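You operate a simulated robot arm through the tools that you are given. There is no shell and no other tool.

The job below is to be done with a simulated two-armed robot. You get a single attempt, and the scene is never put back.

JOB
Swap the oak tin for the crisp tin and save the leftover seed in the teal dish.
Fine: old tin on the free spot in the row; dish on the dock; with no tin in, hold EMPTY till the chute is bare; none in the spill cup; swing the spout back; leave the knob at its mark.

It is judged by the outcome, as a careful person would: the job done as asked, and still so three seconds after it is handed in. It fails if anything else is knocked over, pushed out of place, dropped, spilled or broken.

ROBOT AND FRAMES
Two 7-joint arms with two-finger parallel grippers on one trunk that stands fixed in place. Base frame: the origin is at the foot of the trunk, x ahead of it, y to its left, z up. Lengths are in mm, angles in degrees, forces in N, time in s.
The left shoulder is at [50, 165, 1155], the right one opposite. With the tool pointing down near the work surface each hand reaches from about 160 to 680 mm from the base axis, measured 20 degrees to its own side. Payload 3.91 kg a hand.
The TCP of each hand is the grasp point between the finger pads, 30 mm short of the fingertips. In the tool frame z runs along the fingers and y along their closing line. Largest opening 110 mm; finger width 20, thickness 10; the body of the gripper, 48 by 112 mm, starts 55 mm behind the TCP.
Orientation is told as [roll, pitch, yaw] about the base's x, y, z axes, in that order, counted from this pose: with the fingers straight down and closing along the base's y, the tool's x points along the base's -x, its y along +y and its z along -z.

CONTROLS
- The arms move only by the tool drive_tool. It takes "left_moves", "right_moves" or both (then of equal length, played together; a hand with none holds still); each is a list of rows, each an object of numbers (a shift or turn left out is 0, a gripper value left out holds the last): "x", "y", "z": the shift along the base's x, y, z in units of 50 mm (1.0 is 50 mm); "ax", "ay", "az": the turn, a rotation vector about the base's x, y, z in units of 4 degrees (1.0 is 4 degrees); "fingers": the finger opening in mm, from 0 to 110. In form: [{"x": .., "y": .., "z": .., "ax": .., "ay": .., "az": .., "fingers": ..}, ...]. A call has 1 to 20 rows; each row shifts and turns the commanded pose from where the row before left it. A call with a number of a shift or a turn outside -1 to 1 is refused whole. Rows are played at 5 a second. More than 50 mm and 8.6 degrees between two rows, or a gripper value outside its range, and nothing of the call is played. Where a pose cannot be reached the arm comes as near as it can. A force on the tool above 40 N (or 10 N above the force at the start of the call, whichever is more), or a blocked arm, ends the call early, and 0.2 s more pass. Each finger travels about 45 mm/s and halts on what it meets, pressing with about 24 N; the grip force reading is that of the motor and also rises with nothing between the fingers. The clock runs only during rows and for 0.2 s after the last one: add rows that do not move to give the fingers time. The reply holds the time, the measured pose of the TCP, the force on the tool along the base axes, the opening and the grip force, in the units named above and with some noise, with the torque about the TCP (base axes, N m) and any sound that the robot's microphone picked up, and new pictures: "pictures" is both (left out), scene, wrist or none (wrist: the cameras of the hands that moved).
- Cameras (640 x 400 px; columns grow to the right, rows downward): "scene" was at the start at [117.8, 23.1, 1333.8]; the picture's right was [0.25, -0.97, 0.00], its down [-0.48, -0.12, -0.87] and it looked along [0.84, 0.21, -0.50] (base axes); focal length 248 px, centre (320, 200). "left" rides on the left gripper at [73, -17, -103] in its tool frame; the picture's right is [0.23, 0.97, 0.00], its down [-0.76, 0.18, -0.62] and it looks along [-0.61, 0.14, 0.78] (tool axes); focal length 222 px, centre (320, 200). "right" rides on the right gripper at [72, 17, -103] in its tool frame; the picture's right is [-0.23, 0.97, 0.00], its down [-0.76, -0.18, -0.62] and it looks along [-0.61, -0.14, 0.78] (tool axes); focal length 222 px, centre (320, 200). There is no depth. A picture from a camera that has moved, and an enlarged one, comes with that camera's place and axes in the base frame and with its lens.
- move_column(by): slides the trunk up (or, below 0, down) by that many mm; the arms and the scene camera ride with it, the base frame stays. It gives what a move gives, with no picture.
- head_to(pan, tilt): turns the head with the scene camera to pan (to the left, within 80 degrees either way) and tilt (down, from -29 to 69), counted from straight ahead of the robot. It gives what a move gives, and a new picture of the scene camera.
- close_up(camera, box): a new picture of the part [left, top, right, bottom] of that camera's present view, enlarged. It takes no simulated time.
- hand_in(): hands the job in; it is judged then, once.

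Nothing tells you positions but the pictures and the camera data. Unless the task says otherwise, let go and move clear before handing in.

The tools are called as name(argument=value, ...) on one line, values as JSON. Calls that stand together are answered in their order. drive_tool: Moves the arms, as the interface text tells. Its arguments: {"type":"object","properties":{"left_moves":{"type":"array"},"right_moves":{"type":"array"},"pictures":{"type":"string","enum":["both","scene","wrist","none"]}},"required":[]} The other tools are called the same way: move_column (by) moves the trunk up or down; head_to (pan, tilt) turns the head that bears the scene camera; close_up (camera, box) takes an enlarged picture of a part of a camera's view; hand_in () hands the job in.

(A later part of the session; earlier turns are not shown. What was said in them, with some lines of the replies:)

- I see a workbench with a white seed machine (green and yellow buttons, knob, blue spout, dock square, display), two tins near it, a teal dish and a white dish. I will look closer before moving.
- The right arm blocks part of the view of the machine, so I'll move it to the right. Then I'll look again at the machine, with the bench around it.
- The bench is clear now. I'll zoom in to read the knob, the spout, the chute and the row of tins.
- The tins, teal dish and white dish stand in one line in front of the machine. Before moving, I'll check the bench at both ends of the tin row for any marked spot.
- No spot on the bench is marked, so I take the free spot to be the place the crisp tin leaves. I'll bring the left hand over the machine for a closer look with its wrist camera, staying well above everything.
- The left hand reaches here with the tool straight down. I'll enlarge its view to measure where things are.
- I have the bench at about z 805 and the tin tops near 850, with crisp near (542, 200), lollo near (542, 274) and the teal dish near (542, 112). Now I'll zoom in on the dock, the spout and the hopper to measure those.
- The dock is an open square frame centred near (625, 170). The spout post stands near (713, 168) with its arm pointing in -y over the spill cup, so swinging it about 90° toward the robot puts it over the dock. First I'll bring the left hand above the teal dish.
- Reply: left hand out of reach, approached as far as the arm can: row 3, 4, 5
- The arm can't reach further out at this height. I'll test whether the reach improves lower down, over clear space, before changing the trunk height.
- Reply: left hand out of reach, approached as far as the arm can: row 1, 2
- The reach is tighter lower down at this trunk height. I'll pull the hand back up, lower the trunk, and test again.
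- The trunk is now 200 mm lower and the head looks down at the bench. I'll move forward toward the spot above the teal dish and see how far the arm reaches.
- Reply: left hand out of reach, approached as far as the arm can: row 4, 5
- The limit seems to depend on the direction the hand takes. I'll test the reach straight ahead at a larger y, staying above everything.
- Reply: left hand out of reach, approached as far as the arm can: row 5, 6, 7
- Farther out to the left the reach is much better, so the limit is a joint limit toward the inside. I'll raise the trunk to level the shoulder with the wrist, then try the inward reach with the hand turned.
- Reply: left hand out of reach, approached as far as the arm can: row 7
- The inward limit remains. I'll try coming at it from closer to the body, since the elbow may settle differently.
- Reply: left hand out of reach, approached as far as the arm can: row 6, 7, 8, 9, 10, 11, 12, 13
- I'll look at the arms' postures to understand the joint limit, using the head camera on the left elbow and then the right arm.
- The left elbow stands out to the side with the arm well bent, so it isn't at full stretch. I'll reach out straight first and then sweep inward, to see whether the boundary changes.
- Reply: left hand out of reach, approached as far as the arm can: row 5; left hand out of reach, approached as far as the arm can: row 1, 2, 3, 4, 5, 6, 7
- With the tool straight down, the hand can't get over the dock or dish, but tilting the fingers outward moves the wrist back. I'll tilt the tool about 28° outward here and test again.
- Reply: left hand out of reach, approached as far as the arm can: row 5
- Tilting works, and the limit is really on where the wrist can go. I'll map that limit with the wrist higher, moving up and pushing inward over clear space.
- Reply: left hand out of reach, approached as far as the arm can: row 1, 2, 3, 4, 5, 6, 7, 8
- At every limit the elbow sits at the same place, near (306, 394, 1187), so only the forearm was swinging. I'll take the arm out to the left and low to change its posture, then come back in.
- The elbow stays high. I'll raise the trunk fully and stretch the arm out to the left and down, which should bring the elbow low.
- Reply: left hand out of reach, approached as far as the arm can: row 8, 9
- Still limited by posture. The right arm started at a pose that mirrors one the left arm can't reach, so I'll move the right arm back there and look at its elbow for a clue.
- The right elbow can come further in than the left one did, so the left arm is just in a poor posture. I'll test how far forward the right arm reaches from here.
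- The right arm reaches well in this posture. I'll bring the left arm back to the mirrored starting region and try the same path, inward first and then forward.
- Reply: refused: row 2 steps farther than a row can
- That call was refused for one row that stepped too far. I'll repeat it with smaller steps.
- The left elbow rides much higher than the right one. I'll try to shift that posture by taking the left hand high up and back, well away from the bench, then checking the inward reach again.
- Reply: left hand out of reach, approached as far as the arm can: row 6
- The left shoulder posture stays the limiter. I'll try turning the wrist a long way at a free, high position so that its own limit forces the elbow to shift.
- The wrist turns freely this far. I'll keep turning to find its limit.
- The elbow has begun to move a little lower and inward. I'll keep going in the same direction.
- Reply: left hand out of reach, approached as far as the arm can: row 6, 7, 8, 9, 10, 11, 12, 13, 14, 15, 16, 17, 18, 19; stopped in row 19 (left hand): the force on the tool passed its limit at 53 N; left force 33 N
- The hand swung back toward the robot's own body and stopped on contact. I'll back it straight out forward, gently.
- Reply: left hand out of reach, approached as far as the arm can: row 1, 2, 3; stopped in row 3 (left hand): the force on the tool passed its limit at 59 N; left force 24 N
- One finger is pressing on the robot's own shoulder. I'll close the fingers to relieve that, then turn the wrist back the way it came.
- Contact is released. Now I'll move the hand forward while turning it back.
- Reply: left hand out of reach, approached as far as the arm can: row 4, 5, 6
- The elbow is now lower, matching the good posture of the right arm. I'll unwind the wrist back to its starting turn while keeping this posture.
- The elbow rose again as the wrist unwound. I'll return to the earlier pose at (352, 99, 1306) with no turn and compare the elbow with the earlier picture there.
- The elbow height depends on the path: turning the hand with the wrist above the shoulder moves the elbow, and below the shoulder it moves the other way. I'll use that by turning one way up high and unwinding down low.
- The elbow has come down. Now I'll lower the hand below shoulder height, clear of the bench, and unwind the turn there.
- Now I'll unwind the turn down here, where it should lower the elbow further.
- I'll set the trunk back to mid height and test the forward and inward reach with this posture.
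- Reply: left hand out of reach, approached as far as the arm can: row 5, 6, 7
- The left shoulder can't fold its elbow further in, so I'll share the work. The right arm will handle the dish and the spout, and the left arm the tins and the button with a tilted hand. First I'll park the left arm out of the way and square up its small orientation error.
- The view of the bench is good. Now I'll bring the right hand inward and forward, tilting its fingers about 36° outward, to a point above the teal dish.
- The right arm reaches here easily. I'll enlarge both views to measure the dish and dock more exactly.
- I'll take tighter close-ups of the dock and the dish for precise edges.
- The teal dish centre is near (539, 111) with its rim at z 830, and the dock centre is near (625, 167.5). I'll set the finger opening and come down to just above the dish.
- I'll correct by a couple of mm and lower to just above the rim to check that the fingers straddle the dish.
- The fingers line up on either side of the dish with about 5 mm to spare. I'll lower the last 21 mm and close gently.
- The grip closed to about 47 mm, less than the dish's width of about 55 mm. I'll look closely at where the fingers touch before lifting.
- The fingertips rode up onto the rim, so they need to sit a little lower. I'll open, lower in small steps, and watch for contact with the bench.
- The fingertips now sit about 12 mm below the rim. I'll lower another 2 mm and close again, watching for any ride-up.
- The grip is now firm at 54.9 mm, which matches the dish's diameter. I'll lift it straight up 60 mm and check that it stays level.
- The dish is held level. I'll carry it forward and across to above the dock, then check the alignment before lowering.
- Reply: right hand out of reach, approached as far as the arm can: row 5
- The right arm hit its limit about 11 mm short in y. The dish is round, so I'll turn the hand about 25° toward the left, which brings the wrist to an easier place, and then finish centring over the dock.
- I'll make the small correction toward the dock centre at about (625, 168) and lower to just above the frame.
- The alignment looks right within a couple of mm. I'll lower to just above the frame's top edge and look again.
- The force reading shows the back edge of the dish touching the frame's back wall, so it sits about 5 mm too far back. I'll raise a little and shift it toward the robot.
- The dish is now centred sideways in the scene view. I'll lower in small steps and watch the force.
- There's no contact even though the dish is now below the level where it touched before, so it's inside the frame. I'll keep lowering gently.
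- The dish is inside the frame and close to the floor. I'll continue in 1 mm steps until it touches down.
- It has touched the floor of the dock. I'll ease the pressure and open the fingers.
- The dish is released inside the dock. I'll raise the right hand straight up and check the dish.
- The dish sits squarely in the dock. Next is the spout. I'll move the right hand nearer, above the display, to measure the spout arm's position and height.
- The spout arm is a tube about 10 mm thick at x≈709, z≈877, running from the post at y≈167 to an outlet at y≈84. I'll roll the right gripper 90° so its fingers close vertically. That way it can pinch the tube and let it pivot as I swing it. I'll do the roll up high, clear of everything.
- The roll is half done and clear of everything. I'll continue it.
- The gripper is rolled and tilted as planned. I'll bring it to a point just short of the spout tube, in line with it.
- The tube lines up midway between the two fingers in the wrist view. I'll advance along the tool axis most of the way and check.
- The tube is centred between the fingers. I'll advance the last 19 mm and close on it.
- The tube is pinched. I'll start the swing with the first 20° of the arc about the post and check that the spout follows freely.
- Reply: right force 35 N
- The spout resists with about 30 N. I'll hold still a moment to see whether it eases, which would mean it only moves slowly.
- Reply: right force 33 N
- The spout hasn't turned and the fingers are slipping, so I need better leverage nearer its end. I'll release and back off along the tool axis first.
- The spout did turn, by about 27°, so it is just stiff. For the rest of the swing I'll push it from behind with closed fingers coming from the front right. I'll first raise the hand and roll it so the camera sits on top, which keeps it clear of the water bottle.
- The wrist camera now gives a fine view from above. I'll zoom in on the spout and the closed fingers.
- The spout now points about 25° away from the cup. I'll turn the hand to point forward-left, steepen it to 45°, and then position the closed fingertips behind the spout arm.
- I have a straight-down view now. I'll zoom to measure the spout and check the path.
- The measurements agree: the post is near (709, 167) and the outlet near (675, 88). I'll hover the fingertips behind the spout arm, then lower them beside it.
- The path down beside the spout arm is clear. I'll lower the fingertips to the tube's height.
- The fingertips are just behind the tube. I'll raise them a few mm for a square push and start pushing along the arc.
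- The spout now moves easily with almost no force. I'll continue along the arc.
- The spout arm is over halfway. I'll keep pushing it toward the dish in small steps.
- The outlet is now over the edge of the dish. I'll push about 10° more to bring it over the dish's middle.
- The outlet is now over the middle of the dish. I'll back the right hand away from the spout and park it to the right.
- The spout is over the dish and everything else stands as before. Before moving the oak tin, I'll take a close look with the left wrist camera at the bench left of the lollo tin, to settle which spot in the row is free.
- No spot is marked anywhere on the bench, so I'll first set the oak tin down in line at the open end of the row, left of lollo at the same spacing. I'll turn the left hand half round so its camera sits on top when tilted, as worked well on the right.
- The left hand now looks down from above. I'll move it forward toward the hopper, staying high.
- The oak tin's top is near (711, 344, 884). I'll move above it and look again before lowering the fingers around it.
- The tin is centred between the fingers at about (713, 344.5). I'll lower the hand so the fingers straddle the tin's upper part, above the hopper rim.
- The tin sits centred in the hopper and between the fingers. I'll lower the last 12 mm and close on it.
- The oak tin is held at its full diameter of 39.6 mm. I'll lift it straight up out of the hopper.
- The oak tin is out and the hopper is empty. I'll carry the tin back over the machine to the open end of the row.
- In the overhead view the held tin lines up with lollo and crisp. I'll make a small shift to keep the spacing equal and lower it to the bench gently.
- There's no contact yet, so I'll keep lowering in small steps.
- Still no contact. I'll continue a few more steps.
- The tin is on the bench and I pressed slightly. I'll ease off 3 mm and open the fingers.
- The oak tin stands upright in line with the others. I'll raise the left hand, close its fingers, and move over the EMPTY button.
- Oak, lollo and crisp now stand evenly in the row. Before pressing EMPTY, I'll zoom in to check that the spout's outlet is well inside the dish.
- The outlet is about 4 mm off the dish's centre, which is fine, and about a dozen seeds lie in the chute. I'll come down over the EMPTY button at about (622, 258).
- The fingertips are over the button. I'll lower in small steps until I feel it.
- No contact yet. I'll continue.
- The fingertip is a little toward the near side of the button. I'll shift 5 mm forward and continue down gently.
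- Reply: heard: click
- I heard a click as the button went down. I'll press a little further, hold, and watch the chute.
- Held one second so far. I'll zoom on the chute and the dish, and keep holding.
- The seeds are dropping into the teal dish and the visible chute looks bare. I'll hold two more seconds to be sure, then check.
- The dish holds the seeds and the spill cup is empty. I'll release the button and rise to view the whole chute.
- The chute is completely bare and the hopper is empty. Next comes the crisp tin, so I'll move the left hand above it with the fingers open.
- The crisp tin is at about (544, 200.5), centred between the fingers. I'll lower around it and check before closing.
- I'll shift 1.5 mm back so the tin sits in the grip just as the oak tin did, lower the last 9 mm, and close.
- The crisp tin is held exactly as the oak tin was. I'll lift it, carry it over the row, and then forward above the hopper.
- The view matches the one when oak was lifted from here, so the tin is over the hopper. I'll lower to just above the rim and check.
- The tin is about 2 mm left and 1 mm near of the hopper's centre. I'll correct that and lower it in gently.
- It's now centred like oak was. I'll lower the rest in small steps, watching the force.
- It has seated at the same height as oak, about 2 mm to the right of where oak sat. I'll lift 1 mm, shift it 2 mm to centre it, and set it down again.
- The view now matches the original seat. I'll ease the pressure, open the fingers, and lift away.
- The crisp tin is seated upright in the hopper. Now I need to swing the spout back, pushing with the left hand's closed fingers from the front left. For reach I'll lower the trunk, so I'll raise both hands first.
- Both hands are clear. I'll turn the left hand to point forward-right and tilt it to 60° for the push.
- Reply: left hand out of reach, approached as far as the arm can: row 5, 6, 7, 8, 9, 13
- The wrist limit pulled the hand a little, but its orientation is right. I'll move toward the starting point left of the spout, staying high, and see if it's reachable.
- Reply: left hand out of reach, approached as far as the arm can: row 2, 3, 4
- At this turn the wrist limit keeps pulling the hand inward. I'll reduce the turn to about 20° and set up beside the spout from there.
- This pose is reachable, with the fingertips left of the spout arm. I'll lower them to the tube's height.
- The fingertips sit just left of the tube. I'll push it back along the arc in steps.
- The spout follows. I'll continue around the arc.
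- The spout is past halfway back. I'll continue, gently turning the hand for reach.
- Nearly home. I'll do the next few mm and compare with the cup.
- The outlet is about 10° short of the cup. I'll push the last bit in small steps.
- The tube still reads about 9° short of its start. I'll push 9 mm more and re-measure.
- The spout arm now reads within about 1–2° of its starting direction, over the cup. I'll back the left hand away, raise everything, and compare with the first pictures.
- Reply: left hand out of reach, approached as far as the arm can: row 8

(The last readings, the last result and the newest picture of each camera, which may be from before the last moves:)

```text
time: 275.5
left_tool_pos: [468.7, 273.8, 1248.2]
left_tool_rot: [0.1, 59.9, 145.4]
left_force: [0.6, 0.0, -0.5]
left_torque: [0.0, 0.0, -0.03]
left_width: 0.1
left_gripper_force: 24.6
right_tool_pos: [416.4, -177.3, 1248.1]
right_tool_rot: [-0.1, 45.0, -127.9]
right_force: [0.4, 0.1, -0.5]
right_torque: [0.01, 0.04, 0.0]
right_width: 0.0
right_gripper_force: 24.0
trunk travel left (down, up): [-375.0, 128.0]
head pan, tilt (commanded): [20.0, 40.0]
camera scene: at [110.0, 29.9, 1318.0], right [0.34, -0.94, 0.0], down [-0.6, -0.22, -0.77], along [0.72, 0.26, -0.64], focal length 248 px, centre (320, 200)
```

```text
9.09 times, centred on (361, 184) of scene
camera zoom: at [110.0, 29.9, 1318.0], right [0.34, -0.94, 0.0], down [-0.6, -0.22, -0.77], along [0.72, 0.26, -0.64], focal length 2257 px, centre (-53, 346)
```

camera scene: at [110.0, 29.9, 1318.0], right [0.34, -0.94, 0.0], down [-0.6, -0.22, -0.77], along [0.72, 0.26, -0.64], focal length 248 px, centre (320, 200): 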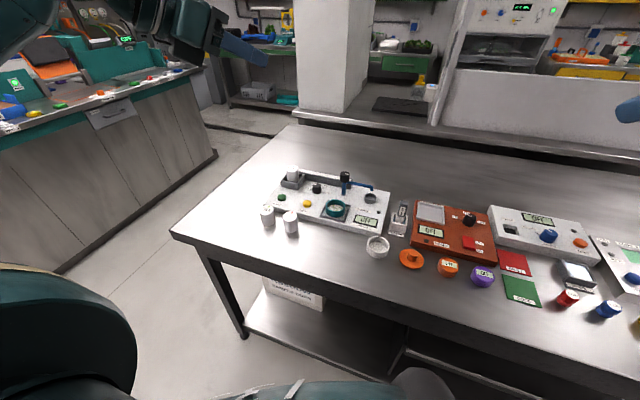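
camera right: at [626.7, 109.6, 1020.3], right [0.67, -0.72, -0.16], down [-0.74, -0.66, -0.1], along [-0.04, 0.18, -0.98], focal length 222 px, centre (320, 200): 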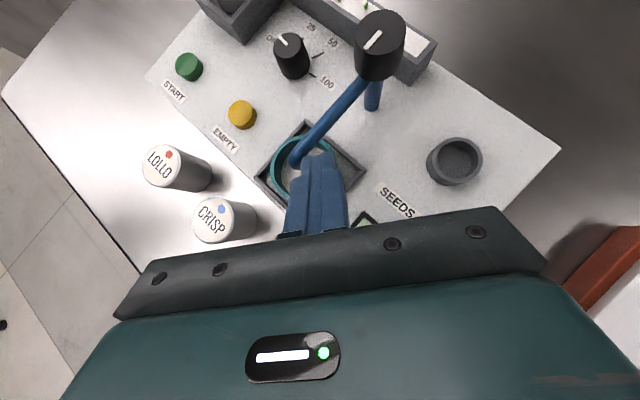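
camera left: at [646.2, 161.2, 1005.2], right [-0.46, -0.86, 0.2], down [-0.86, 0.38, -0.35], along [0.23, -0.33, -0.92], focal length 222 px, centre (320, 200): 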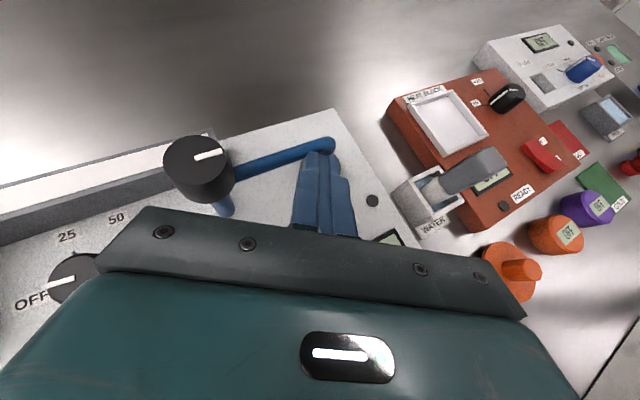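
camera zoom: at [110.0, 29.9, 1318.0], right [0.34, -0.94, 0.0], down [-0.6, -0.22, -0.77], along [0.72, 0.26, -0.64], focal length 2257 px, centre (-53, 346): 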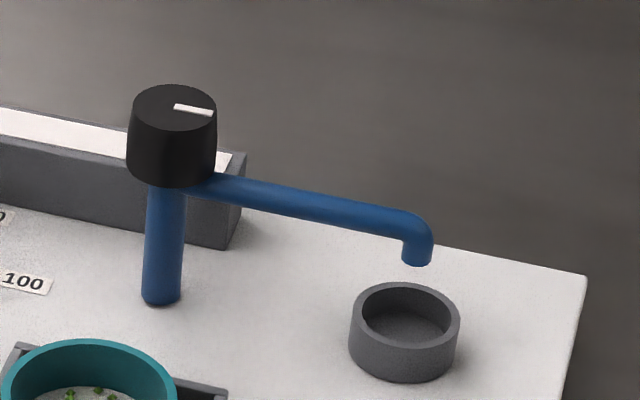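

The spout matches its first picture. I'll do a last close check of the dish, chute, cup, knob, and tins.

close_up(camera="scene", box=[310, 185, 374, 225])

close_up(camera="scene", box=[275, 160, 339, 200])

close_up(camera="scene", box=[250, 195, 330, 245])

close_up(camera="scene", box=[355, 180, 395, 205])

close_up(camera="scene", box=[380, 180, 640, 342])

```text
10.00 times, centred on (342, 205) of scene
camera zoom: at [110.0, 29.9, 1318.0], right [0.34, -0.94, 0.0], down [-0.6, -0.22, -0.77], along [0.72, 0.26, -0.64], focal length 2483 px, centre (100, 150)
```

zoom: 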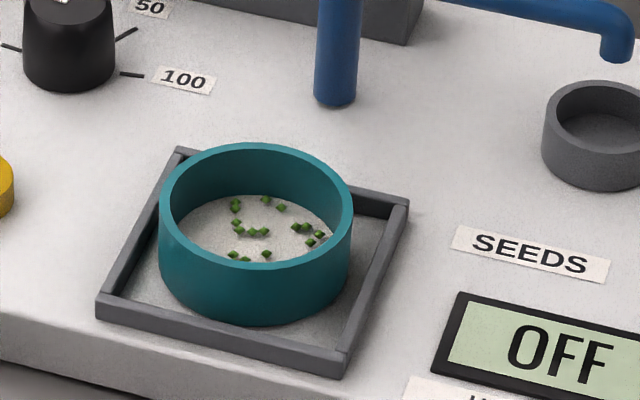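

```text
10.00 times, centred on (307, 180) of scene
camera zoom: at [110.0, 29.9, 1318.0], right [0.34, -0.94, 0.0], down [-0.6, -0.22, -0.77], along [0.72, 0.26, -0.64], focal length 2483 px, centre (450, 400)
```

zoom: 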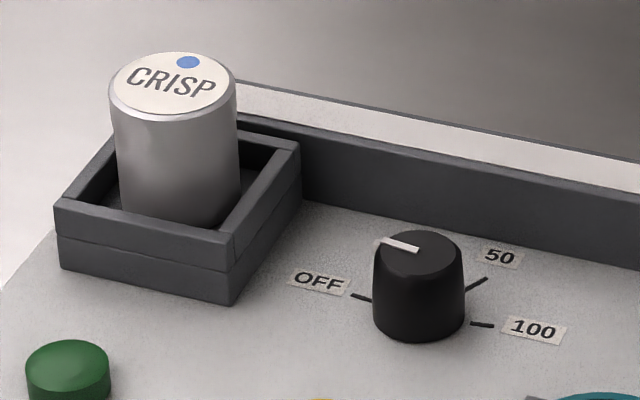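

```text
8.00 times, centred on (290, 220) of scene
camera zoom: at [110.0, 29.9, 1318.0], right [0.34, -0.94, 0.0], down [-0.6, -0.22, -0.77], along [0.72, 0.26, -0.64], focal length 1986 px, centre (560, 40)
```

zoom: 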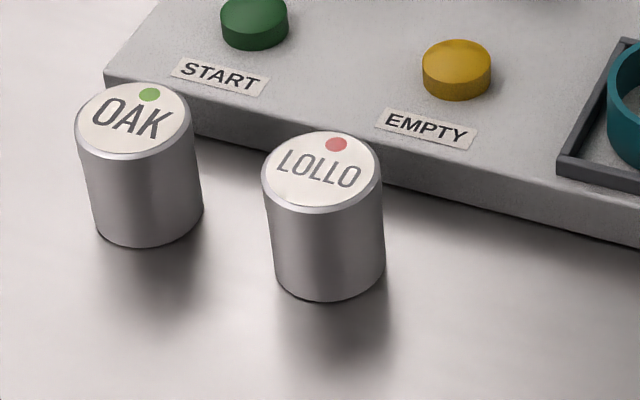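

```text
16.00 times, centred on (375, 192) of scene
camera zoom: at [110.0, 29.9, 1318.0], right [0.34, -0.94, 0.0], down [-0.6, -0.22, -0.77], along [0.72, 0.26, -0.64], focal length 3972 px, centre (-560, 320)
```

zoom: 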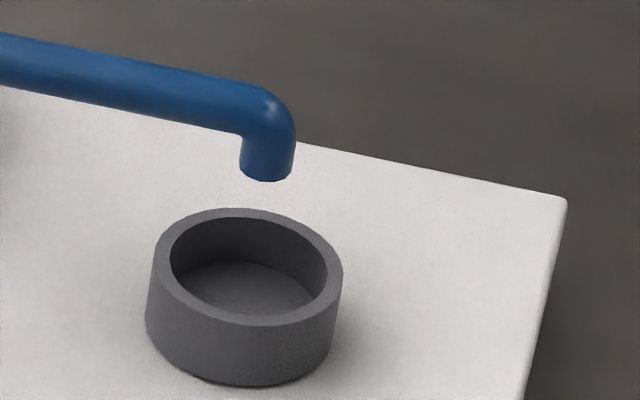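

```text
2.46 times, centred on (510, 261) of scene
camera zoom: at [110.0, 29.9, 1318.0], right [0.34, -0.94, 0.0], down [-0.6, -0.22, -0.77], along [0.72, 0.26, -0.64], focal length 611 px, centre (-148, 50)
```

zoom: 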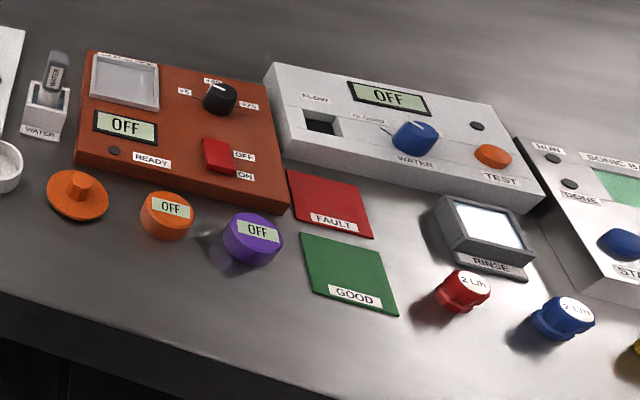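

Everything is as asked:
- **Tins:** crisp is seated in the hopper. Oak stands upright in line at the open end of the row. The bench has no marked spots, so I took that as the free one.
- **Seed:** the leftover seed is in the teal dish on the dock. The chute is bare and the spill cup is empty.
- **Spout and knob:** the spout is back over the cup, and I haven't touched the knob.

Both hands are clear, so I'm handing in.

hand_in()

```text
The job is handed in.
```

I swapped the tins and handed the job in. The crisp tin is in the machine and the leftover seed is in the teal dish on the dock. I don't have the judging result.

- **Old tin:** the oak tin stands upright just left of lollo, in line and at the same spacing. No spot on the bench is marked. I took that open end as the free spot, not the gap crisp left. This is the one point where I had to guess.
- **Emptying:** with no tin in, I held EMPTY until the chute was bare. The seed went into the dish, and the spill cup is empty.
- **Spout and knob:** the spout is back over the spill cup, within a degree or two of where it started. The knob was not touched and still points at OFF.
- **Other items:** I saw nothing knocked over, moved or spilled. Early on, the left hand swung into the robot's own shoulder and stopped on contact, with no effect on the bench.
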